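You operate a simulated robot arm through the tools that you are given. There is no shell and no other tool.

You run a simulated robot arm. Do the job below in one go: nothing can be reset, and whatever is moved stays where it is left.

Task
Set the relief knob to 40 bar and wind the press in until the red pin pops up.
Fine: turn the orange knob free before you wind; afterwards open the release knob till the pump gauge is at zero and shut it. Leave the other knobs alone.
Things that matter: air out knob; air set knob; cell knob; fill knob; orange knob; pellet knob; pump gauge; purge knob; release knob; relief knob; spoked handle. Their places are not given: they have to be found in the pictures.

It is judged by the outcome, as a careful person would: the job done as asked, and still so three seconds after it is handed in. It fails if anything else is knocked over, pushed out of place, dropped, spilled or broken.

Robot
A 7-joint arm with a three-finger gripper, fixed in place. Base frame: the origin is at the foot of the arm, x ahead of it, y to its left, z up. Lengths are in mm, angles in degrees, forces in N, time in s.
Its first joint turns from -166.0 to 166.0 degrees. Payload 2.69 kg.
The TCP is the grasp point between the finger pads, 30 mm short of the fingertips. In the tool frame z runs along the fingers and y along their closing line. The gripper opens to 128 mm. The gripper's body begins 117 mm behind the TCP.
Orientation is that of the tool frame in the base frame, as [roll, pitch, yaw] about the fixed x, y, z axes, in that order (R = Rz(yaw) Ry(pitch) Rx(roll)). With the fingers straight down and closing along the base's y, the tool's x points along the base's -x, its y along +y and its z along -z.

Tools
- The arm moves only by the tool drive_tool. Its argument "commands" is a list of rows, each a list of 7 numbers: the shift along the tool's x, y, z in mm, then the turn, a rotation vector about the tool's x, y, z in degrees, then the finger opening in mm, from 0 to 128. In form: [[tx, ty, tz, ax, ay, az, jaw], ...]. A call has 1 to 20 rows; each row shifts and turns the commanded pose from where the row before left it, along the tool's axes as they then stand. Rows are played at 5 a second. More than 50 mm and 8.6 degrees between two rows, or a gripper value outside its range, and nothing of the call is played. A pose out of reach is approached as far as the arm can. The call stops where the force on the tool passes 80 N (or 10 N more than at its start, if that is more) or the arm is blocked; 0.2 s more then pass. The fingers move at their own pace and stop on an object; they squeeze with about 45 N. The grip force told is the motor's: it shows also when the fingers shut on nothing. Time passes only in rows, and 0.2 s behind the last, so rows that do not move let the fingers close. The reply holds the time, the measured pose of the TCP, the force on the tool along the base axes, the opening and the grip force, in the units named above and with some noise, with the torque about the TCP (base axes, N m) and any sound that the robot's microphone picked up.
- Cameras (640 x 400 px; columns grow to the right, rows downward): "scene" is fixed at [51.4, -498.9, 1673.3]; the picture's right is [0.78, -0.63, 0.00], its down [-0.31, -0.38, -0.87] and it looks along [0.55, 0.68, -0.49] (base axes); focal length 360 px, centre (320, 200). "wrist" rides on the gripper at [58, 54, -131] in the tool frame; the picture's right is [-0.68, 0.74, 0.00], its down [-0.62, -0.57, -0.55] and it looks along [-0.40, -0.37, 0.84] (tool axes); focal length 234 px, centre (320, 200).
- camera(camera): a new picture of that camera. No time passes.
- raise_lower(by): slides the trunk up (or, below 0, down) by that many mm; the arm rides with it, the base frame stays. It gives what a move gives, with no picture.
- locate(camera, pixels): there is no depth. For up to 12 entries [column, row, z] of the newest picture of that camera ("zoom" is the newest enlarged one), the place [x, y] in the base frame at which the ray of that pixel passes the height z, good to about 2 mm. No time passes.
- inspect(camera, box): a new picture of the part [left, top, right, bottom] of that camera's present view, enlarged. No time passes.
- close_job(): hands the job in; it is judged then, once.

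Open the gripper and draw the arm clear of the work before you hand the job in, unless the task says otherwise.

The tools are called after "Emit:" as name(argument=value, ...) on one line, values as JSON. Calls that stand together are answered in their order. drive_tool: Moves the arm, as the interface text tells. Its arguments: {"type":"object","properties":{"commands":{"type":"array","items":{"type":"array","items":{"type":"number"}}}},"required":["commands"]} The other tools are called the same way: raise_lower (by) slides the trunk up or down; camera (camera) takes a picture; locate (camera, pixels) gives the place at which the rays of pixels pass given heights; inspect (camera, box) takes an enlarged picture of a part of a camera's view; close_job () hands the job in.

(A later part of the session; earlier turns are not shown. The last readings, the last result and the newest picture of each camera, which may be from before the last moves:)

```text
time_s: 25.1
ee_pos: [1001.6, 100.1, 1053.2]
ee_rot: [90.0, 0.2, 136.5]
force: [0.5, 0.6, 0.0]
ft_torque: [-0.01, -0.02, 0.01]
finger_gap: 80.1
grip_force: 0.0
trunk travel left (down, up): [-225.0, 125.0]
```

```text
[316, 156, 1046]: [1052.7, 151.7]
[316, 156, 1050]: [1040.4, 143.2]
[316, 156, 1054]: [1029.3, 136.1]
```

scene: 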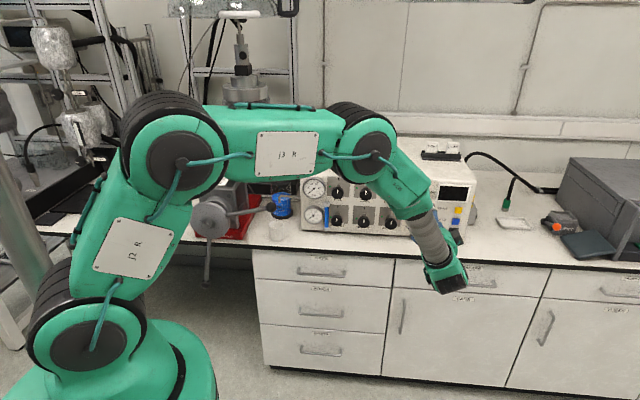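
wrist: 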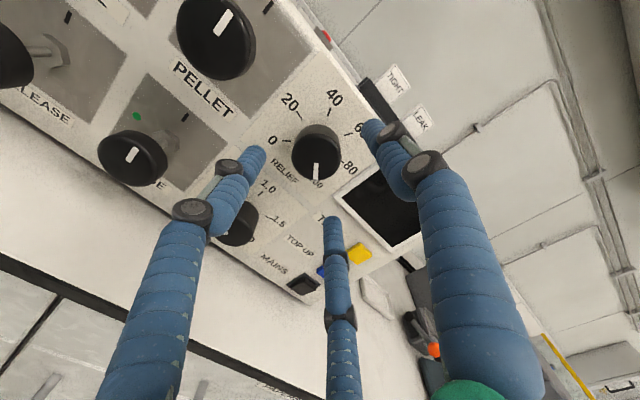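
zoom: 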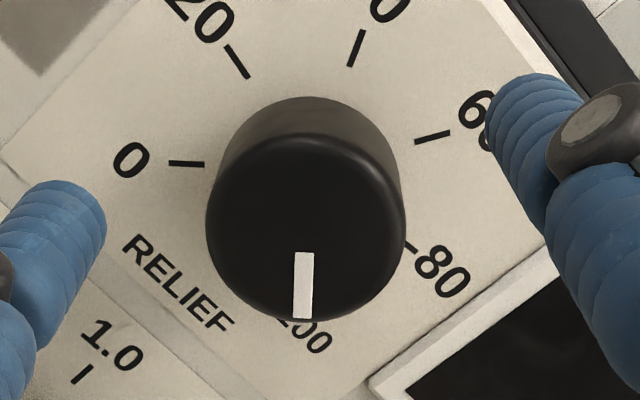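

Offsets are small: 2 mm left and 2.4 mm down. I correct them, advance 50 mm and close on the knob.

Emit:
drive_tool(commands=[[1.9, -2.4, 17, 0, 0, 0, 80], [0, 0, 17, 0, 0, 0, 80], [0, 0, 16, 0, 0, 0, 80], [0, 0, 0, 0, 0, 0, 80], [0, 0, 0, 0, 0, 0, 35], [0, 0, 0, 0, 0, 0, 35], [0, 0, 0, 0, 0, 0, 35]])

Emit:
camera(camera="wrist")

```text
time_s: 26.7
ee_pos: [1034.4, 136.9, 1051.3]
ee_rot: [89.7, 0.2, 136.4]
force: [7.3, 0.9, 13.2]
ft_torque: [0.44, -0.43, -0.33]
finger_gap: 41.1
grip_force: 45.1
trunk travel left (down, up): [-225.0, 125.0]
```

```text
taken
```

wrist: 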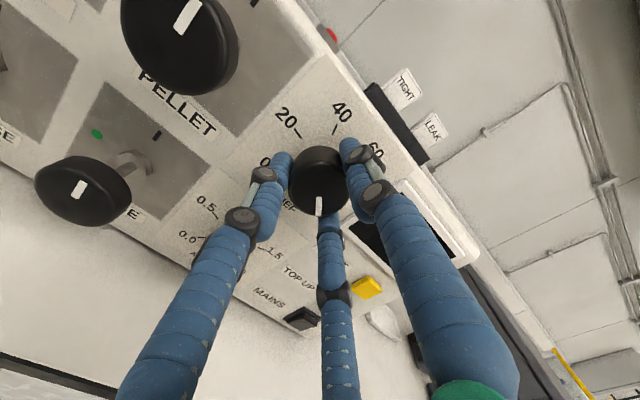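

Gripped at 41 mm with low side load. I turn counter-clockwise (tool −z) 40° first.

Emit:
drive_tool(commands=[[0, 0, 0, 0, 0, -8, 35], [0, 0, 0, 0, 0, -8, 35], [0, 0, 0, 0, 0, -8, 35], [0, 0, 0, 0, 0, -8, 35], [0, 0, 0, 0, 0, -8, 35], [0, 0, 0, 0, 0, 0, 35]])

Emit:
inspect(camera="wrist", box=[220, 90, 420, 240])

```text
time_s: 28.1
ee_pos: [1034.2, 136.4, 1052.2]
ee_rot: [89.7, 40.2, 136.3]
force: [16.8, -3.2, 20.6]
ft_torque: [0.28, -0.24, -0.73]
finger_gap: 40.7
grip_force: 45.2
trunk travel left (down, up): [-225.0, 125.0]
```

```text
2.67 times, centred on (320, 165) of wrist
```

zoom: 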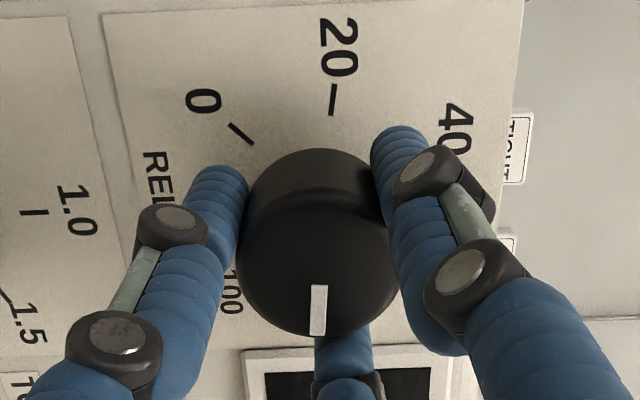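

The white line stays fixed to the gripper while the scale turns, so it is turning. I continue 80° more.

Emit:
drive_tool(commands=[[0, 0, 0, 0, 0, -8, 35], [0, 0, 0, 0, 0, -8, 35], [0, 0, 0, 0, 0, -8, 35], [0, 0, 0, 0, 0, -8, 35], [0, 0, 0, 0, 0, -8, 35], [0, 0, 0, 0, 0, -8, 35], [0, 0, 0, 0, 0, -8, 35], [0, 0, 0, 0, 0, -8, 35], [0, 0, 0, 0, 0, -8, 35], [0, 0, 0, 0, 0, -8, 35], [0, 0, 0, 0, 0, 0, 35]])

Emit:
inspect(camera="wrist", box=[220, 90, 420, 240])

```text
time_s: 30.5
ee_pos: [1034.5, 137.6, 1052.5]
ee_rot: [-89.7, 60.0, -43.5]
force: [20.1, -12.8, 13.5]
ft_torque: [0.47, -0.46, -0.79]
finger_gap: 40.9
grip_force: 44.8
trunk travel left (down, up): [-225.0, 125.0]
```

```text
2.67 times, centred on (320, 165) of wrist
```

zoom: 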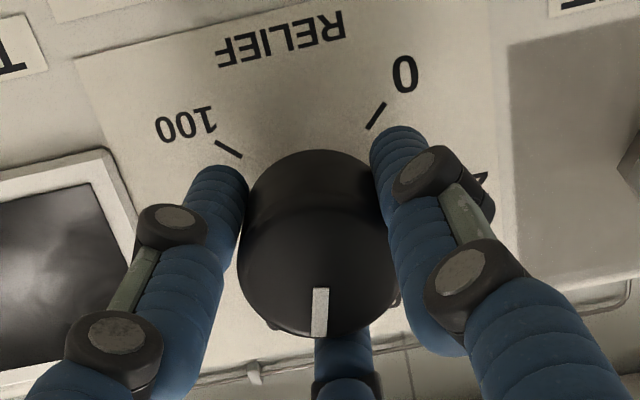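

120° done with no slip. I turn the remaining 42° toward the 40 mark.

Emit:
drive_tool(commands=[[0, 0, 0, 0, 0, -8, 35], [0, 0, 0, 0, 0, -8, 35], [0, 0, 0, 0, 0, -8, 35], [0, 0, 0, 0, 0, -8, 35], [0, 0, 0, 0, 0, -8, 35], [0, 0, 0, 0, 0, -2, 35], [0, 0, 0, 0, 0, 0, 35]])

Emit:
inspect(camera="wrist", box=[220, 90, 420, 240])

Emit:
inspect(camera="scene", box=[380, 170, 480, 245])

```text
time_s: 31.3
ee_pos: [1034.7, 138.4, 1052.8]
ee_rot: [-93.6, 46.5, -44.0]
force: [-23.5, 4.2, 6.8]
ft_torque: [1.3, -1.3, 0.25]
finger_gap: 42.6
grip_force: 45.1
out of reach, approached as far as the arm can: row 2, 3, 4
trunk travel left (down, up): [-225.0, 125.0]
stopped in row 4: the force on the tool passed its limit at 88 N (the readings are from after the stop); the commanded pose is now the measured one
```

```text
2.67 times, centred on (320, 165) of wrist
```

zoom: 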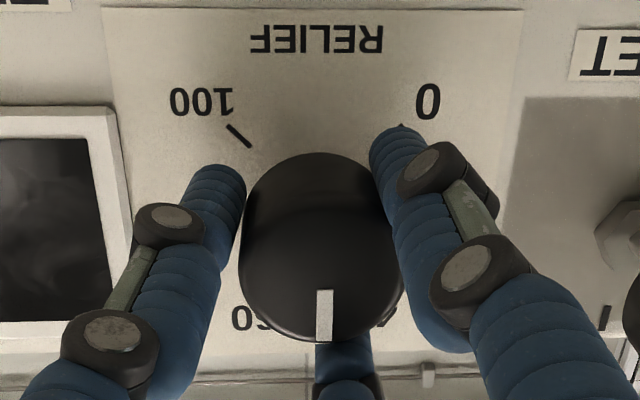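

```text
5.33 times, centred on (430, 208) of scene
```

zoom: 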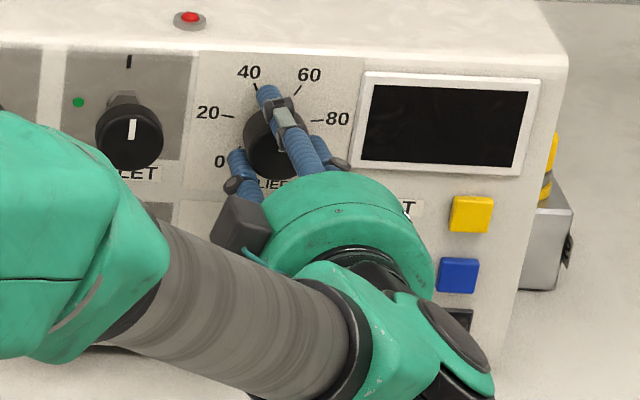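

The wrist joint hit its limit after about 134° of turn. I'll open, back off 40 mm, straighten the tool tilt and turn back 72° so I can regrip.

Emit:
drive_tool(commands=[[0, 0, 0, 0, 0, 0, 80], [0, 0, 0, 0, 0, 0, 80], [0, 0, -20, 0, 0, 0, 80], [0, 0, -25, 0, 0, 0, 80], [0, 0, 0, 3.3, -0.3, 0, 80], [0, 0, 0, 0, 0, 8, 80], [0, 0, 0, 0, 0, 8, 80], [0, 0, 0, 0, 0, 8, 80], [0, 0, 0, 0, 0, 8, 80], [0, 0, 0, 0, 0, 8, 80], [0, 0, 0, 0, 0, 8, 80], [0, 0, 0, 0, 0, 8, 80], [0, 0, 0, 0, 0, 8, 80], [0, 0, 0, 0, 0, 8, 80], [0, 0, 0, 0, 0, 0, 80]])

Emit:
inspect(camera="wrist", box=[220, 70, 420, 220])

Emit:
inspect(camera="scene", box=[380, 170, 480, 245])

```text
time_s: 34.5
ee_pos: [1016.1, 97.1, 1064.0]
ee_rot: [90.2, 61.3, 136.5]
force: [0.2, 0.6, 0.2]
ft_torque: [0.0, 0.03, -0.03]
finger_gap: 79.9
grip_force: 0.0
out of reach, approached as far as the arm can: row 5
trunk travel left (down, up): [-225.0, 125.0]
```

```text
2.67 times, centred on (320, 145) of wrist
```

zoom: 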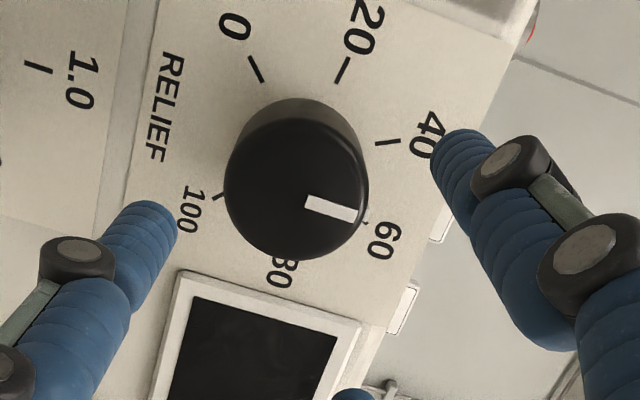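

```text
5.33 times, centred on (430, 208) of scene
```

zoom: 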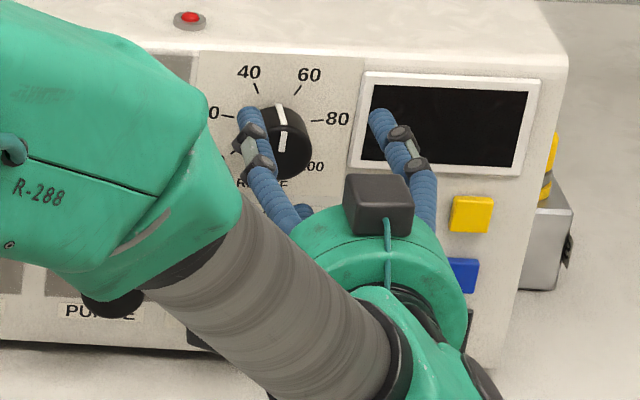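

The pointer now reads somewhere between 44 and 50. I measure it precisely by locating the pointer ends on the knob-face plane in a fresh zoom.

Emit:
inspect(camera="wrist", box=[270, 100, 370, 180])

```text
5.00 times, centred on (320, 140) of wrist
```

zoom: 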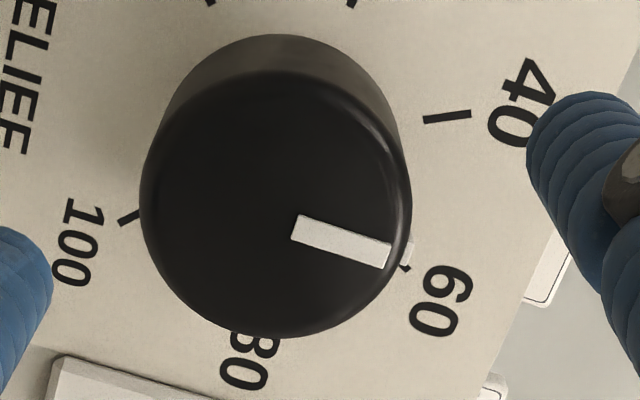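

I convert the pointer ends, tick marks and edges to 3D by sampling rays at two heights each.

Emit:
locate(camera="zoom", pixels=[[296, 228, 1040], [296, 228, 1060], [387, 257, 1040], [387, 257, 1060], [447, 116, 1070], [447, 116, 1060], [128, 217, 1020], [128, 217, 1040], [407, 268, 1070], [407, 268, 1060], [274, 204, 1040], [274, 204, 1060]])

```text
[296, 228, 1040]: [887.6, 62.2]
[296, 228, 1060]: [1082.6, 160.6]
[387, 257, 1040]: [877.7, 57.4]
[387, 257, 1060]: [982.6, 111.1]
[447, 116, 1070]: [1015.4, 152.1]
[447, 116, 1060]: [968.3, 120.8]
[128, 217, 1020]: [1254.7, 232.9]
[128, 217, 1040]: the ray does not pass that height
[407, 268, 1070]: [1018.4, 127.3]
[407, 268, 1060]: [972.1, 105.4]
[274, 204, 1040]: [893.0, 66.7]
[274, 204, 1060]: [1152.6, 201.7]
```

The pointer is near 50 (vertical), consistent with the 134° tally; the 40 tick computes at 28° left, as expected. I re-centre, regrip and turn a further 28° counter-clockwise.

Emit:
drive_tool(commands=[[18.4, 6.6, 0, 0, 0, 0, 80], [0, 0, 21, 0, 0, 0, 80], [0, 0, 21, 0, 0, 0, 80], [0, 0, 0, 0, 0, 0, 80], [0, 0, 0, 0, 0, 0, 35], [0, 0, 0, 0, 0, 0, 35], [0, 0, 0, 0, 0, 0, 35]])

Emit:
inspect(camera="wrist", box=[220, 90, 420, 240])

```text
time_s: 36.1
ee_pos: [1037.0, 139.4, 1052.8]
ee_rot: [90.2, 61.4, 136.4]
force: [5.4, 0.1, -2.0]
ft_torque: [-0.03, 0.04, -0.11]
finger_gap: 42.3
grip_force: 6.3
trunk travel left (down, up): [-225.0, 125.0]
```

```text
2.67 times, centred on (320, 165) of wrist
```

zoom: 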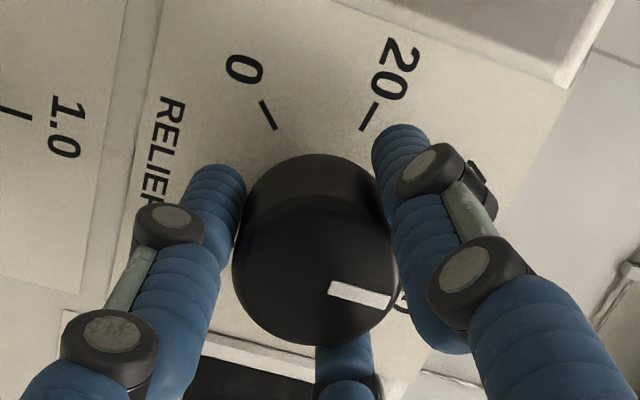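

The grip force was still building; I hold briefly, then turn −28°.

Emit:
drive_tool(commands=[[0, 0, 0, 0, 0, 0, 35], [0, 0, 0, 0, 0, 0, 35], [0, 0, 0, 0, 0, -7, 35], [0, 0, 0, 0, 0, -7, 35], [0, 0, 0, 0, 0, -7, 35], [0, 0, 0, 0, 0, -7, 35], [0, 0, 0, 0, 0, 0, 35]])

Emit:
inspect(camera="wrist", box=[220, 90, 420, 240])

```text
time_s: 37.7
ee_pos: [1034.8, 137.6, 1051.7]
ee_rot: [88.4, 89.5, 134.6]
force: [4.2, -1.6, 6.2]
ft_torque: [0.03, 0.0, -0.62]
finger_gap: 41.2
grip_force: 45.1
trunk travel left (down, up): [-225.0, 125.0]
```

```text
2.67 times, centred on (320, 165) of wrist
```

zoom: 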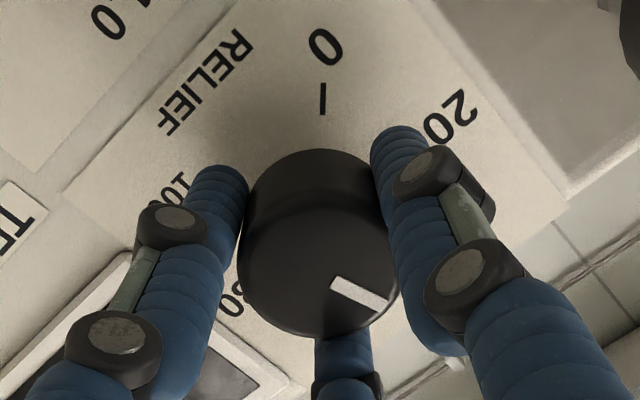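

The pointer shifted a few degrees relative to the gripper. I open and back off 60 mm to read the pointer cleanly.

Emit:
drive_tool(commands=[[0, 0, 0, 0, 0, 0, 80], [0, 0, 0, 0, 0, 0, 80], [0, 0, -30, 0, 0, 0, 80], [0, 0, -30, 0, 0, 0, 80], [0, 0, 0, 0, 0, 0, 80]])

Emit:
inspect(camera="wrist", box=[265, 90, 375, 180])

Emit:
camera(camera="wrist")

Emit:
inspect(camera="scene", box=[395, 170, 455, 215])

```text
time_s: 38.9
ee_pos: [991.4, 93.7, 1051.2]
ee_rot: [93.0, 89.4, 139.3]
force: [0.2, -0.8, 0.2]
ft_torque: [-0.05, -0.01, 0.01]
finger_gap: 79.9
grip_force: 0.1
trunk travel left (down, up): [-225.0, 125.0]
```

```text
4.44 times, centred on (320, 135) of wrist
```

zoom: 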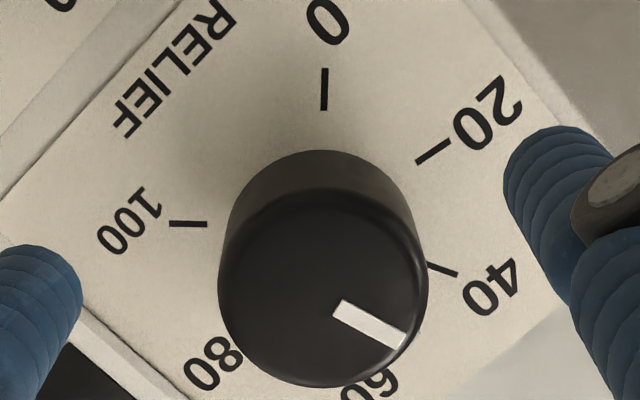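

```text
taken
```

wrist: 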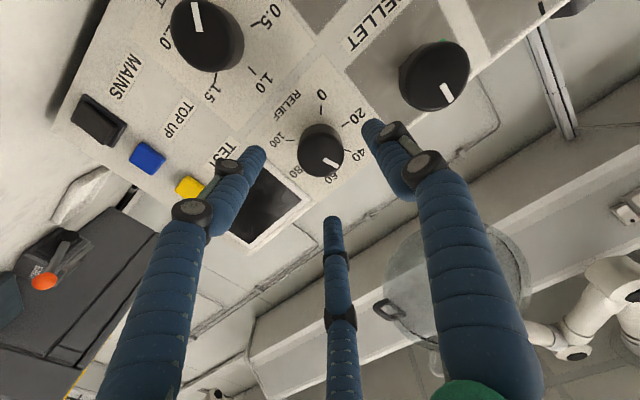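

```text
8.89 times, centred on (425, 192) of scene
```

zoom: 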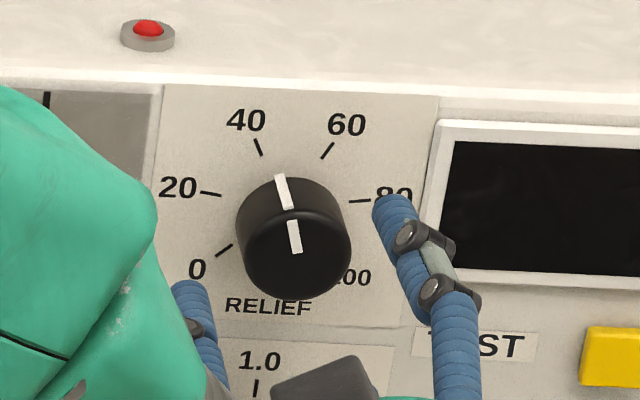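

In the scene zoom the pointer leans 13–14° left of vertical, about 45 bar, with the 40 tick at 27°. I regrip on the same axis and turn 14° more.

Emit:
drive_tool(commands=[[0, 0, 30, 0, 0, 0, 80], [0, 0, 30, 0, 0, 0, 80], [0, 0, 0, 0, 0, 0, 35], [0, 0, 0, 0, 0, 0, 35], [0, 0, 0, 0, 0, 0, 35], [0, 0, 0, 0, 0, 0, 35], [0, 0, 0, 0, 0, 0, 35]])

Emit:
inspect(camera="wrist", box=[220, 90, 420, 240])

Emit:
drive_tool(commands=[[0, 0, 0, 0, 0, -7, 35], [0, 0, 0, 0, 0, -7, 35], [0, 0, 0, 0, 0, 0, 35]])

Emit:
inspect(camera="wrist", box=[220, 90, 420, 240])

```text
time_s: 40.5
ee_pos: [1034.4, 137.7, 1052.7]
ee_rot: [85.5, 89.4, 131.8]
force: [9.8, -3.0, 8.9]
ft_torque: [0.11, -0.07, -0.79]
finger_gap: 40.9
grip_force: 45.2
trunk travel left (down, up): [-225.0, 125.0]
```

```text
2.67 times, centred on (320, 165) of wrist
```

zoom: 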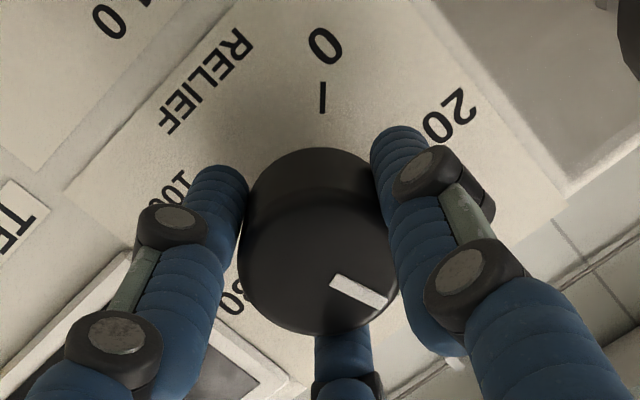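

```text
time_s: 41.3
ee_pos: [1033.7, 135.1, 1051.0]
ee_rot: [-89.8, 76.5, -43.5]
force: [14.9, -7.1, 14.5]
ft_torque: [0.17, -0.16, -0.92]
finger_gap: 41.0
grip_force: 45.3
trunk travel left (down, up): [-225.0, 125.0]
```

```text
2.67 times, centred on (320, 165) of wrist
```

zoom: 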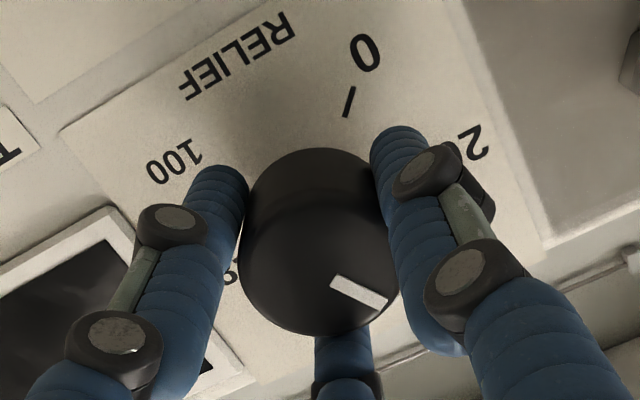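

The pointer moved with the gripper this time. I open, back off and read from the scene.

Emit:
drive_tool(commands=[[0, 0, 0, 0, 0, 0, 80], [0, 0, 0, 0, 0, 0, 80], [0, 0, -30, 0, 0, 0, 80], [0, 0, -30, 0, 0, 0, 80], [0, 0, 0, 0, 0, 0, 80]])

Emit:
inspect(camera="scene", box=[395, 170, 455, 215])

Emit:
inspect(camera="wrist", box=[265, 90, 375, 180])

```text
time_s: 42.5
ee_pos: [993.4, 94.4, 1050.0]
ee_rot: [-90.2, 76.6, -43.9]
force: [-0.2, -0.1, -0.1]
ft_torque: [0.0, 0.01, 0.02]
finger_gap: 80.0
grip_force: 0.1
trunk travel left (down, up): [-225.0, 125.0]
```

```text
8.89 times, centred on (425, 192) of scene
```

zoom: 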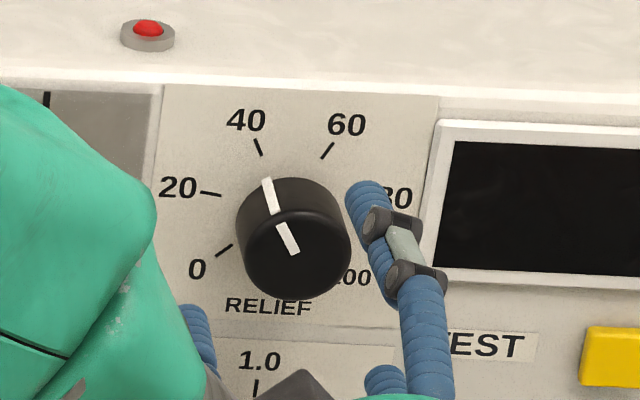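

```text
4.44 times, centred on (320, 135) of wrist
```

zoom: 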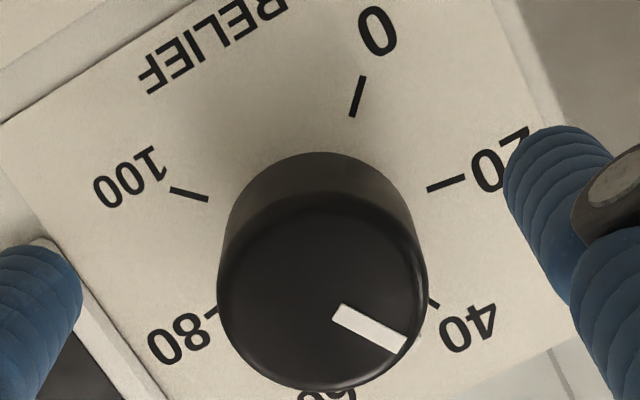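

The pointer now reads close to 40. I zoom further for a precise reading.

Emit:
inspect(camera="scene", box=[408, 180, 436, 206])

Emit:
locate(camera="scene", pixels=[[418.05, 186.07, 1080], [418.05, 186.07, 1060], [425.8, 186.4, 1080], [425.8, 186.4, 1060]])

```text
15.38 times, centred on (422, 193) of scene
```

zoom: 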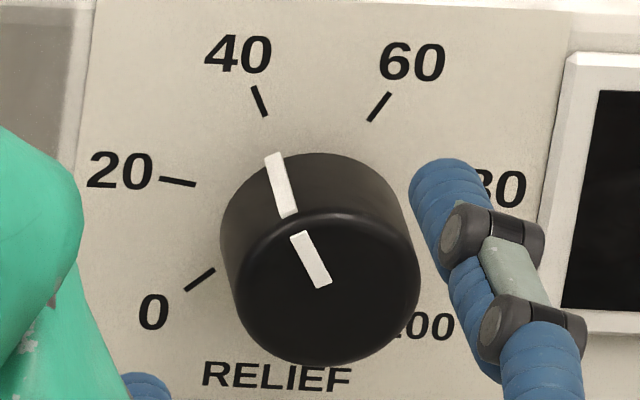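

```text
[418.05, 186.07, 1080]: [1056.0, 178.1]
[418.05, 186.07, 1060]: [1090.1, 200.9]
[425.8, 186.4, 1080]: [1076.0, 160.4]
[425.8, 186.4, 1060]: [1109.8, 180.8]
```

The pointer is parallel to the 40 tick (24.2° against 23.4°), so relief is at 40. Now I retreat from the panel, turn the wrist back 103° and raise the arm.

Emit:
drive_tool(commands=[[0, 0, -35, 0, 0, 0, 80], [0, 0, -35, 0, 0, 7.95, 80], [0, 0, -35, 0, 0, 7.95, 80], [0, 0, 0, 0, 0, 7.95, 80], [0, 0, 0, 0, 0, 7.95, 80], [0, 0, 0, 0, 0, 7.95, 80], [0, 0, 0, 0, 0, 7.95, 80], [0, 0, 0, 0, 0, 7.95, 80], [0, 0, 0, 0, 0, 7.95, 80], [0, 0, 0, 0, 0, 7.95, 80], [0, 0, 0, 0, 0, 7.95, 80], [0, 0, 0, 0, 0, 7.95, 80], [0, 0, 0, 0, 0, 7.95, 80], [0, 0, 0, 0, 0, 7.95, 80], [0, 0, 0, 0, 0, 0, 80]])

Emit:
drive_tool(commands=[[0, 38, 0, 0, 0, 0, 80], [0, 38, 0, 0, 0, 0, 80], [0, 38, 0, 0, 0, 0, 80], [0, 38, 0, 0, 0, 0, 80], [0, 38, 0, 0, 0, 0, 80], [0, 38, 0, 0, 0, 0, 80], [0, 38, 0, 0, 0, 0, 80], [0, 0, 0, 0, 0, 0, 80]])

Emit:
camera(camera="scene")

```text
time_s: 45.7
ee_pos: [919.4, 17.9, 1052.3]
ee_rot: [90.2, 0.0, 136.2]
force: [-0.4, 0.1, -0.3]
ft_torque: [0.0, -0.01, 0.02]
finger_gap: 79.7
grip_force: 0.0
trunk travel left (down, up): [-225.0, 125.0]
```

```text
time_s: 47.5
ee_pos: [919.9, 15.4, 1318.7]
ee_rot: [90.0, 0.1, 136.3]
force: [-0.1, 0.0, 0.0]
ft_torque: [-0.02, 0.06, -0.06]
finger_gap: 79.9
grip_force: 0.2
trunk travel left (down, up): [-225.0, 125.0]
```

```text
taken
```

scene: 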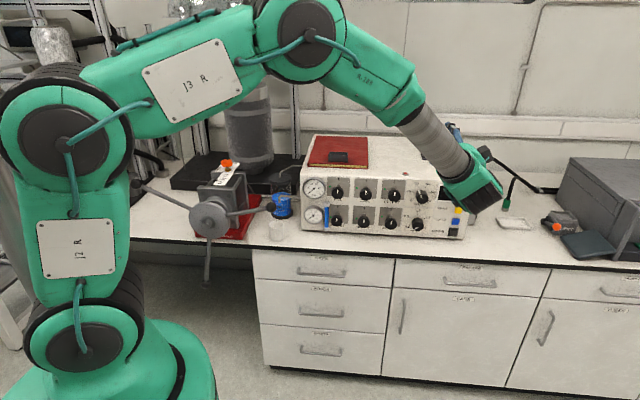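

Now I reverse the tilt while shifting left, back to tool-down.

Emit:
drive_tool(commands=[[39, 0, 0, 8.2, 0, 0, 80], [39, 0, 0, 8.2, 0, 0, 80], [39, 0, 0, 8.2, 0, 0, 80], [39, 0, 0, 8.2, 0, 0, 80], [39, 0, 0, 8.2, 0, 0, 80], [39, 0, 0, 8.2, 0, 0, 80], [39, 0, 0, 8.2, 0, 0, 80], [39, 0, 0, 8.2, 0, 0, 80], [39, 0, 0, 8.2, 0, 0, 80], [39, 0, 0, 8.2, 0, 0, 80], [39, 0, 0, 8, 0, 0, 80], [0, 0, 0, 0, 0, 0, 80]])

Emit:
camera(camera="scene")

```text
time_s: 50.1
ee_pos: [607.4, 315.9, 1313.7]
ee_rot: [-179.8, 0.2, 136.3]
force: [-0.8, 0.1, 0.3]
ft_torque: [-0.07, 0.05, 0.0]
finger_gap: 80.1
grip_force: 0.1
trunk travel left (down, up): [-225.0, 125.0]
```

```text
taken
```

scene: 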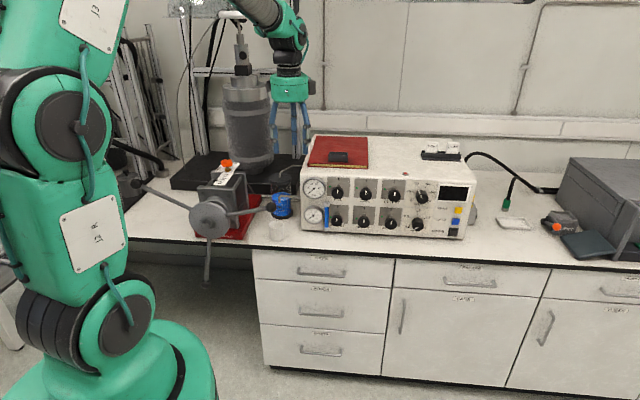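

Tool is down again. I move left above the left ball, about (253,711,1139), at z≈1265 to view it.

Emit:
drive_tool(commands=[[40.7, 3.2, 0, 0, 0, 0, 80], [40.7, 3.2, 0, 0, 0, 0, 80], [40.7, 3.2, 0, 0, 0, 0, 80], [40.7, 3.2, 0, 0, 0, 0, 80], [40.7, 3.2, 0, 0, 0, 0, 80], [40.7, 3.2, 0, 0, 0, 0, 80], [40.7, 3.2, 0, 0, 0, 0, 80], [40.7, 3.2, 10, 0, 0, 0, 80], [40.7, 3.2, 10, 0, 0, 0, 80], [40.7, 3.2, 10, 0, 0, 0, 80], [40.7, 3.2, 10, 0, 0, 0, 80], [40.7, 3.2, 10, 0, 0, 0, 80], [40.7, 3.2, 0, 0, 0, 0, 80], [0, 0, 0, 0, 0, 0, 80]])

Emit:
camera(camera="wrist")

Emit:
camera(camera="scene")

```text
time_s: 53.1
ee_pos: [253.1, 711.6, 1265.6]
ee_rot: [179.9, 0.1, 136.3]
force: [-0.8, 0.3, 0.1]
ft_torque: [-0.04, -0.04, 0.02]
finger_gap: 79.9
grip_force: 0.0
trunk travel left (down, up): [-225.0, 125.0]
```

```text
taken
```

wrist: 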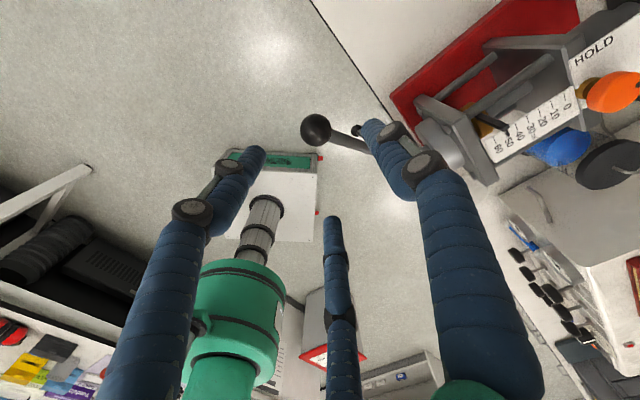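

```text
taken
```

scene: 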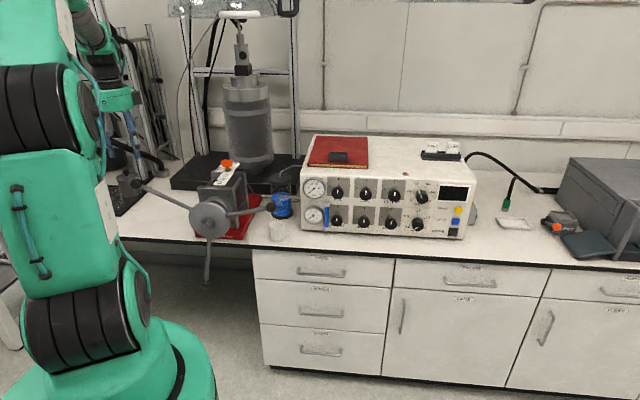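

The left ball is at wrist (316,130). I locate it and combine it with the scene ray.

Emit:
inspect(camera="wrist", box=[270, 80, 430, 180])

Emit:
inspect(camera="scene", box=[110, 160, 170, 200])

Emit:
locate(camera="zoom", pixels=[[237, 200, 1120], [237, 200, 1160]])

Emit:
locate(camera="wrist", pixels=[[316, 130, 1120], [316, 130, 1140], [316, 130, 1160], [300, 131, 1140], [332, 129, 1140]])

```text
4.00 times, centred on (350, 130) of wrist
```

zoom: 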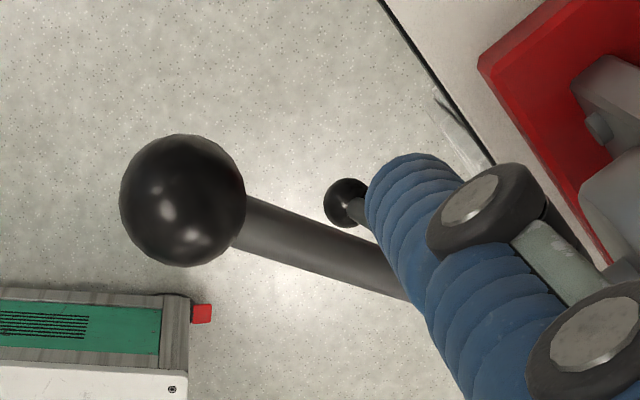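

```text
10.00 times, centred on (140, 180) of scene
```

zoom: 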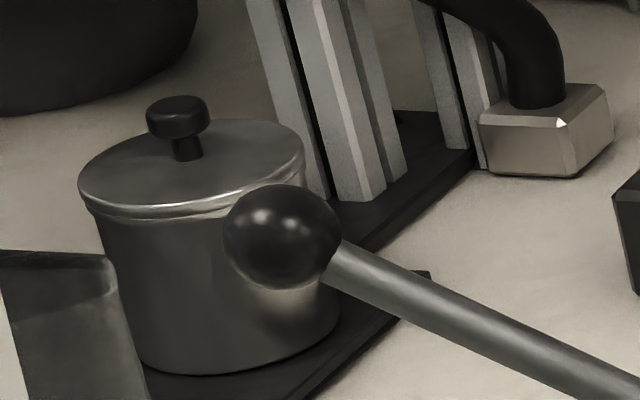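

```text
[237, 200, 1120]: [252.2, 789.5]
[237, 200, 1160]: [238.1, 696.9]
```

```text
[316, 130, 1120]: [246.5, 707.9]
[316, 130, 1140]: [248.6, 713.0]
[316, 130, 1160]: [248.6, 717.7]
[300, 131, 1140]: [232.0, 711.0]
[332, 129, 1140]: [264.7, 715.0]
```

The ball triangulates to (249,713,1135), diameter about 33 mm. The three balls give the wheel centre C≈(393,567,976), radius 263 and axis azimuth 44.5°. I descend and grip the ball front to back.

Emit:
drive_tool(commands=[[3.9, -1.9, 33, 0, 0, 1.8, 80], [0, 0, 33, 0, 0, 0, 80], [0, 0, 33, 0, 0, 0, 80], [0, 0, 31, 0, 0, 0, 80], [0, 0, 0, 0, 0, 0, 80], [0, 0, 0, 0, 0, 0, 20], [0, 0, 0, 0, 0, 0, 20], [0, 0, 0, 0, 0, 0, 20], [0, 0, 0, 0, 0, 0, 20]])

Emit:
camera(camera="wrist")

Emit:
inspect(camera="scene", box=[90, 100, 290, 290])

```text
time_s: 55.1
ee_pos: [251.2, 711.0, 1137.4]
ee_rot: [179.9, 0.0, 134.4]
force: [-19.8, 2.1, 7.8]
ft_torque: [-0.03, 0.16, -0.01]
finger_gap: 37.1
grip_force: 12.2
trunk travel left (down, up): [-225.0, 125.0]
```

```text
taken
```

wrist: 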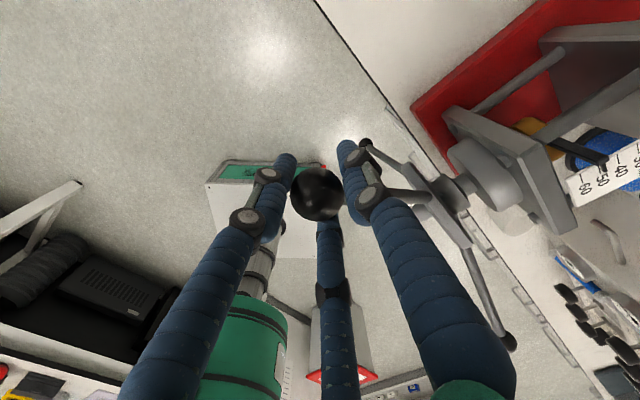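

```text
2.11 times, centred on (190, 195) of scene
```

zoom: 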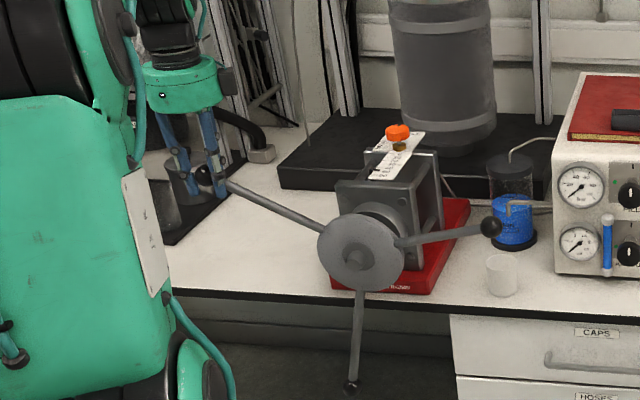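

Gripped (37 mm). I try the first 12° of clockwise arc (ball up and right) to feel the load.

Emit:
drive_tool(commands=[[0, 0, 0, 0, 0, 0, 20], [-17.9, 0, -20.6, 0, 0, 0, 20], [-20.0, 0, -18.6, 0, 0, 0, 20], [0, 0, 0, 0, 0, 0, 20]])

Emit:
inspect(camera="scene", box=[90, 100, 290, 290])

```text
time_s: 56.1
ee_pos: [280.0, 683.2, 1178.1]
ee_rot: [-179.9, 0.1, 134.6]
force: [-2.6, -10.2, 1.2]
ft_torque: [-0.17, -0.13, 0.05]
finger_gap: 37.0
grip_force: 12.5
trunk travel left (down, up): [-225.0, 125.0]
```

```text
2.11 times, centred on (190, 195) of scene
```

zoom: 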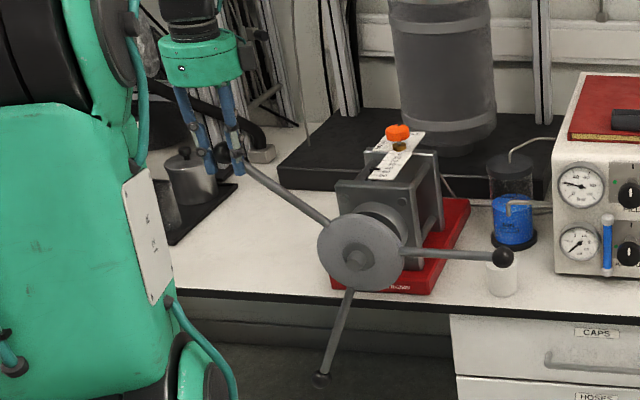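

The wheel turned easily and the upper (pump) gauge already moved off zero. I zoom on the gauge and the pin.

Emit:
inspect(camera="scene", box=[295, 165, 355, 240])

Emit:
inspect(camera="scene", box=[385, 160, 425, 185])

```text
5.33 times, centred on (325, 202) of scene
```

zoom: 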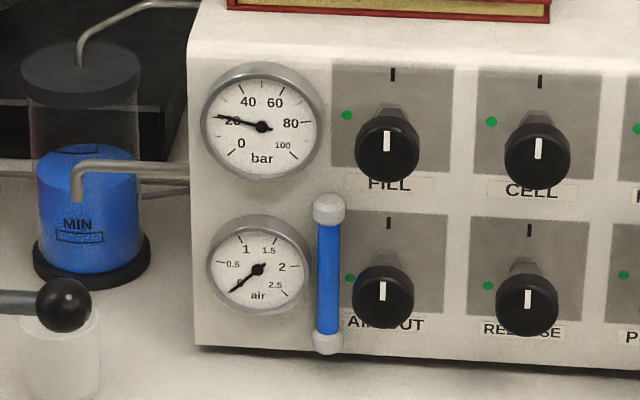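

```text
16.00 times, centred on (405, 172) of scene
```

zoom: 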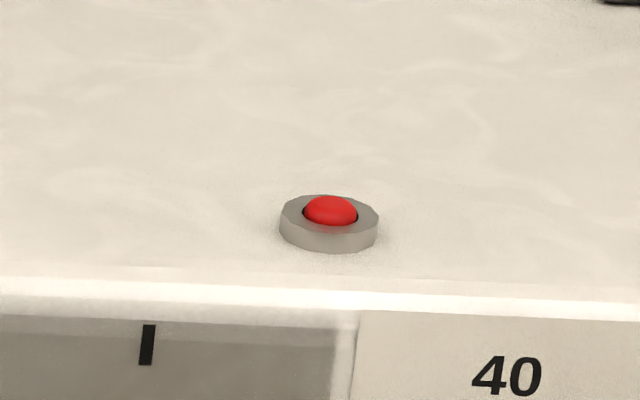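

The gauge is near 20 bar after 12°, and the pin is still down. I wind 6° more.

Emit:
drive_tool(commands=[[-10.7, 0, -8.5, 0, 0, 0, 20], [-11.1, 0, -7.9, 0, 0, 0, 20], [0, 0, 0, 0, 0, 0, 20]])

Emit:
inspect(camera="scene", box=[295, 165, 355, 240])

Emit:
inspect(camera="scene", box=[385, 160, 425, 185])

```text
time_s: 56.9
ee_pos: [292.6, 668.2, 1193.3]
ee_rot: [180.0, 0.0, 134.5]
force: [-13.4, -4.9, 5.3]
ft_torque: [0.01, 0.21, 0.02]
finger_gap: 35.5
grip_force: 11.9
trunk travel left (down, up): [-225.0, 125.0]
```

```text
5.33 times, centred on (325, 202) of scene
```

zoom: 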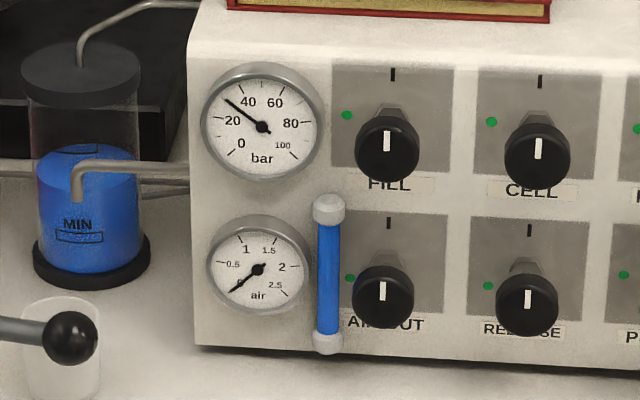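

```text
16.00 times, centred on (405, 172) of scene
```

zoom: 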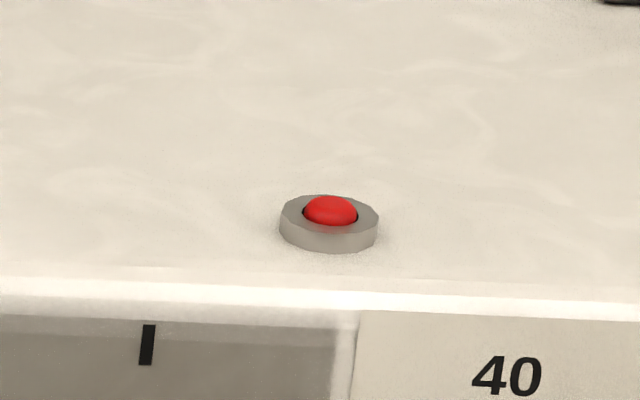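

About 30 bar now, pin still down. I wind 3° more, twice, checking in between.

Emit:
drive_tool(commands=[[-11.5, 0, -7.4, 0, 0, 0, 20], [0, 0, 0, 0, 0, 0, 20]])

Emit:
inspect(camera="scene", box=[385, 160, 425, 185])

Emit:
inspect(camera="scene", box=[295, 165, 355, 240])

```text
time_s: 57.5
ee_pos: [302.2, 660.1, 1200.6]
ee_rot: [-180.0, 0.2, 134.6]
force: [-7.6, -3.2, 7.5]
ft_torque: [-0.05, 0.1, 0.03]
finger_gap: 35.7
grip_force: 11.4
trunk travel left (down, up): [-225.0, 125.0]
```

```text
16.00 times, centred on (405, 172) of scene
```

zoom: 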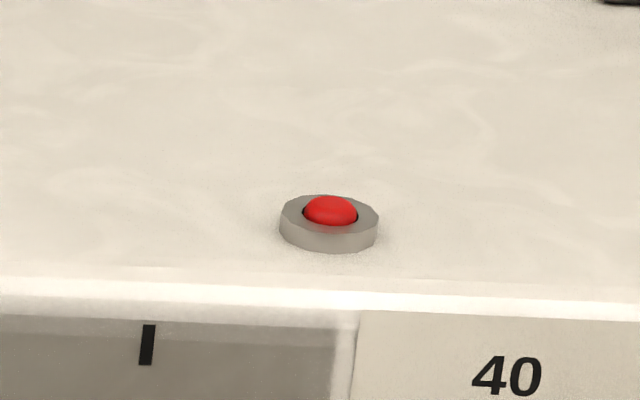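

```text
5.33 times, centred on (325, 202) of scene
```

zoom: 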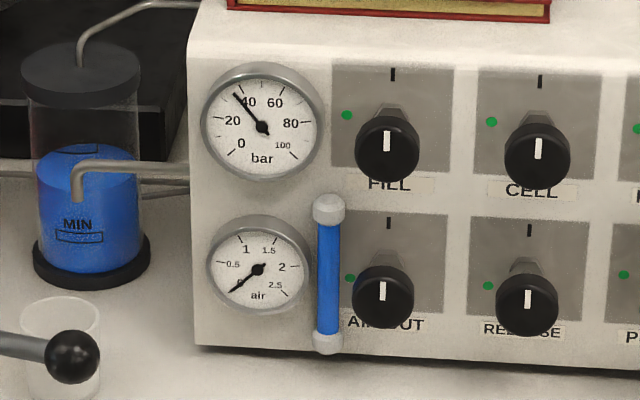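

About 35 bar, pin down. Another 3°.

Emit:
drive_tool(commands=[[-11.9, 0, -6.7, 0, 0, 0, 20], [0, 0, 0, 0, 0, 0, 20]])

Emit:
inspect(camera="scene", box=[385, 160, 425, 185])

Emit:
inspect(camera="scene", box=[295, 165, 355, 240])

```text
time_s: 58.1
ee_pos: [308.0, 652.1, 1205.8]
ee_rot: [-180.0, 0.1, 134.5]
force: [-10.5, -4.1, 7.6]
ft_torque: [-0.04, 0.08, 0.01]
finger_gap: 35.1
grip_force: 11.4
trunk travel left (down, up): [-225.0, 125.0]
```

```text
16.00 times, centred on (405, 172) of scene
```

zoom: 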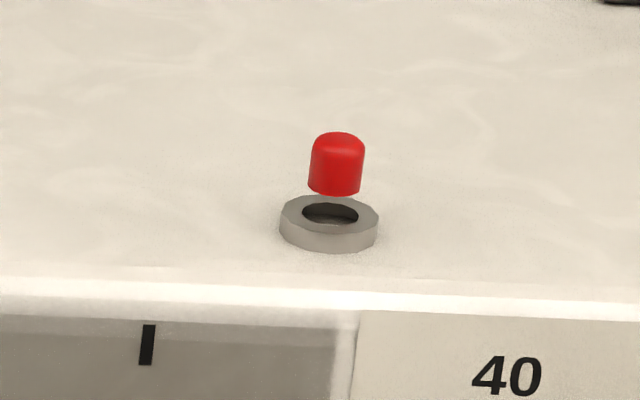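

```text
5.33 times, centred on (325, 202) of scene
```

zoom: 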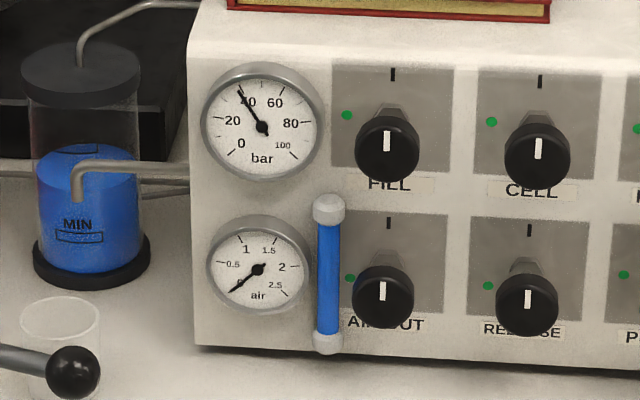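

The red pin has popped up, with the gauge near 39–40. I stop winding, open the gripper and lift clear of the ball.

Emit:
drive_tool(commands=[[0, 0, 0, 0, 0, 0, 80], [0, 0, 0, 0, 0, 0, 80], [0, 0, -35, 0, 0, 0, 80], [0, 0, -35, 0, 0, 0, 80], [0, 0, -35, 0, 0, 0, 80], [0, 0, 0, 0, 0, 0, 80]])

Emit:
camera(camera="scene")

Emit:
inspect(camera="scene", box=[290, 130, 490, 255])

```text
time_s: 59.5
ee_pos: [311.0, 651.3, 1310.2]
ee_rot: [-179.9, 0.1, 134.5]
force: [0.1, 0.1, -0.5]
ft_torque: [0.0, 0.03, 0.01]
finger_gap: 80.0
grip_force: 0.0
trunk travel left (down, up): [-225.0, 125.0]
```

```text
taken
```

scene: 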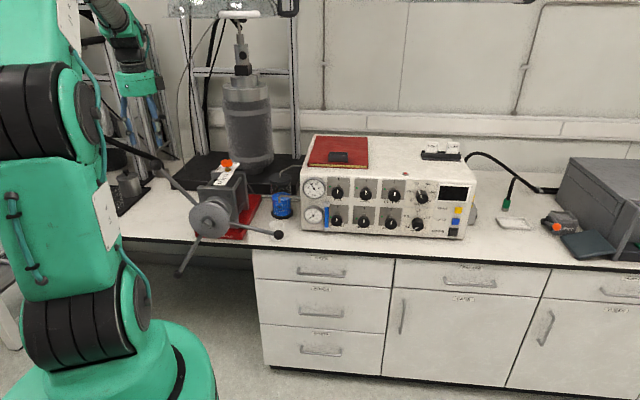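

```text
3.20 times, centred on (390, 192) of scene
```

zoom: 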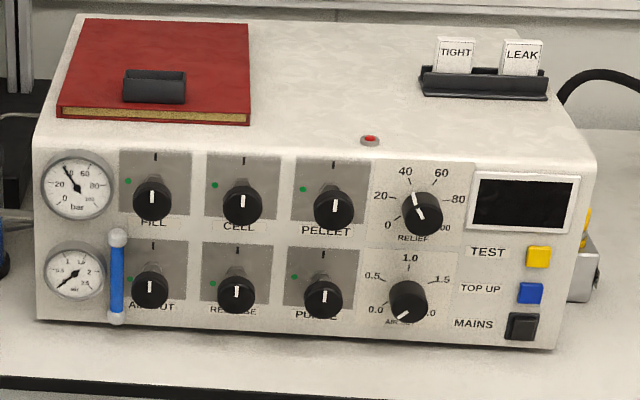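

The pin popped and has reseated as the pressure eased, as a relief valve does. The gauge holds near 38. Now I go to the release knob: move right at height, then tilt.

Emit:
drive_tool(commands=[[-45, 0, 0, 0, 0, 0, 80], [-45, 0, 0, 0, 0, 0, 80], [-45, 0, 0, 0, 0, 0, 80], [-45, 0, 0, 0, 0, 0, 80], [-45, 0, 0, 0, 0, 0, 80], [-45, 0, 0, 0, 0, 0, 80], [-45, 0, 0, 0, 0, 0, 80], [-45, 0, 0, 0, 0, 0, 80], [-45, 0, 0, 0, 0, -1.8, 80], [-25, 0, 0, 0, 0, 0, 80], [0, 0, 0, 0, 0, 0, 80]])

```text
time_s: 61.9
ee_pos: [611.6, 346.5, 1311.6]
ee_rot: [-179.9, 0.1, 136.3]
force: [0.4, -0.5, 0.1]
ft_torque: [-0.01, -0.03, 0.01]
finger_gap: 80.1
grip_force: 0.0
trunk travel left (down, up): [-225.0, 125.0]
```

I tilt to horizontal while shifting right 246 mm.

Emit:
drive_tool(commands=[[-22.4, 0, 0, -8.2, 0, 0, 80], [-22.4, 0, 0, -8.2, 0, 0, 80], [-22.4, 0, 0, -8.2, 0, 0, 80], [-22.4, 0, 0, -8.2, 0, 0, 80], [-22.4, 0, 0, -8.2, 0, 0, 80], [-22.4, 0, 0, -8.2, 0, 0, 80], [-22.4, 0, 0, -8.2, 0, 0, 80], [-22.4, 0, 0, -8.2, 0, 0, 80], [-22.4, 0, 0, -8.2, 0, 0, 80], [-22.4, 0, 0, -8.2, 0, 0, 80], [-22.4, 0, 0, -8.1, 0, 0, 80], [0, 0, -18, 0, 0, 0, 80], [0, 0, 0, 0, 0, 0, 80]])

Emit:
camera(camera="scene")

```text
time_s: 64.7
ee_pos: [775.7, 161.8, 1313.1]
ee_rot: [89.9, 0.0, 136.3]
force: [-0.6, -0.2, -0.2]
ft_torque: [-0.07, 0.01, -0.02]
finger_gap: 80.1
grip_force: 0.1
trunk travel left (down, up): [-225.0, 125.0]
```

```text
taken
```

scene: 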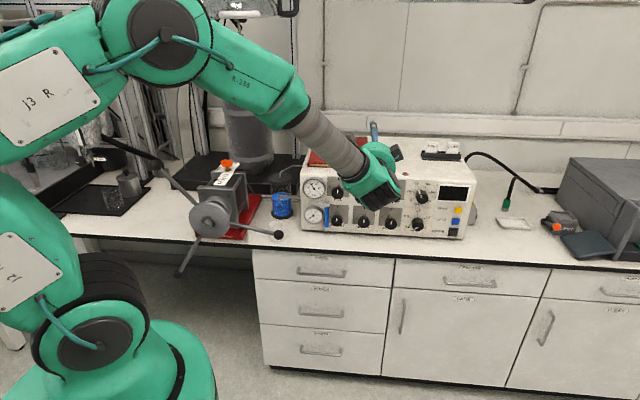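

The arm plane stays well clear of the handle. I descend to z≈950 in front of the release knob.

Emit:
drive_tool(commands=[[0, -40, 0, 0, 0, 0, 80], [0, -40, 0, 0, 0, 0, 80], [0, -40, 0, 0, 0, 0, 80], [0, -40, 0, 0, 0, 0, 80], [0, -40, 0, 0, 0, 0, 80], [0, -40, 0, 0, 0, 0, 80], [0, -40, 0, 0, 0, 0, 80], [0, -40, 0, 0, 0, 0, 80], [0, -43, 0, 0, 0, 0, 80], [0, 0, 0, 0, 0, 0, 80]])

Emit:
camera(camera="wrist")

Emit:
camera(camera="scene")

```text
time_s: 66.9
ee_pos: [781.0, 165.8, 944.1]
ee_rot: [90.0, 0.0, 136.3]
force: [0.1, 0.5, -0.6]
ft_torque: [0.01, -0.05, 0.04]
finger_gap: 80.3
grip_force: 0.1
trunk travel left (down, up): [-225.0, 125.0]
```

```text
taken
```

wrist: 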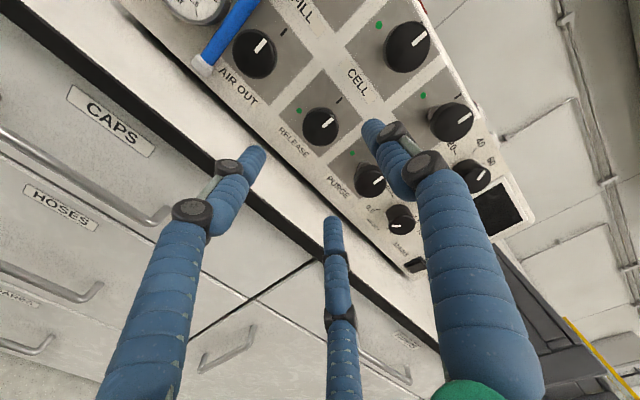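

```text
taken
```

scene: 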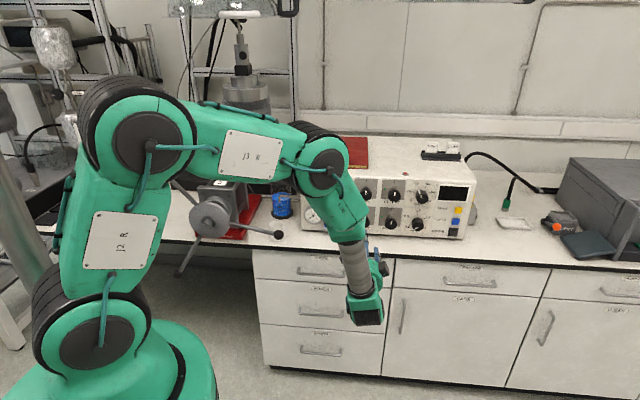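

The release knob is at wrist (321,126), almost on the tool axis. I zoom and locate it.

Emit:
inspect(camera="wrist", box=[270, 80, 380, 170])

Emit:
locate(camera="wrist", pixels=[[321, 127, 940], [321, 127, 945], [321, 127, 950], [321, 127, 955]])

Emit:
locate(camera="scene", pixels=[[363.9, 222.6, 940], [363.9, 222.6, 945], [363.9, 222.6, 950], [363.9, 222.6, 955]])

```text
4.44 times, centred on (325, 125) of wrist
```

zoom: 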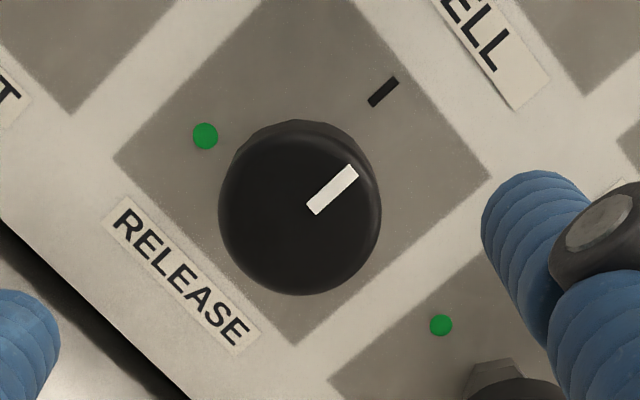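

```text
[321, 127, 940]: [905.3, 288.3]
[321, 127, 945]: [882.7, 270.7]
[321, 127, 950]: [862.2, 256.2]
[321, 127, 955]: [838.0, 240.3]
```

```text
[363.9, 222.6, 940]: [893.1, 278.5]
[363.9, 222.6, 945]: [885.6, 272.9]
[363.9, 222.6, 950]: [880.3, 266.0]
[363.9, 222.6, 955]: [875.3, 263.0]
```

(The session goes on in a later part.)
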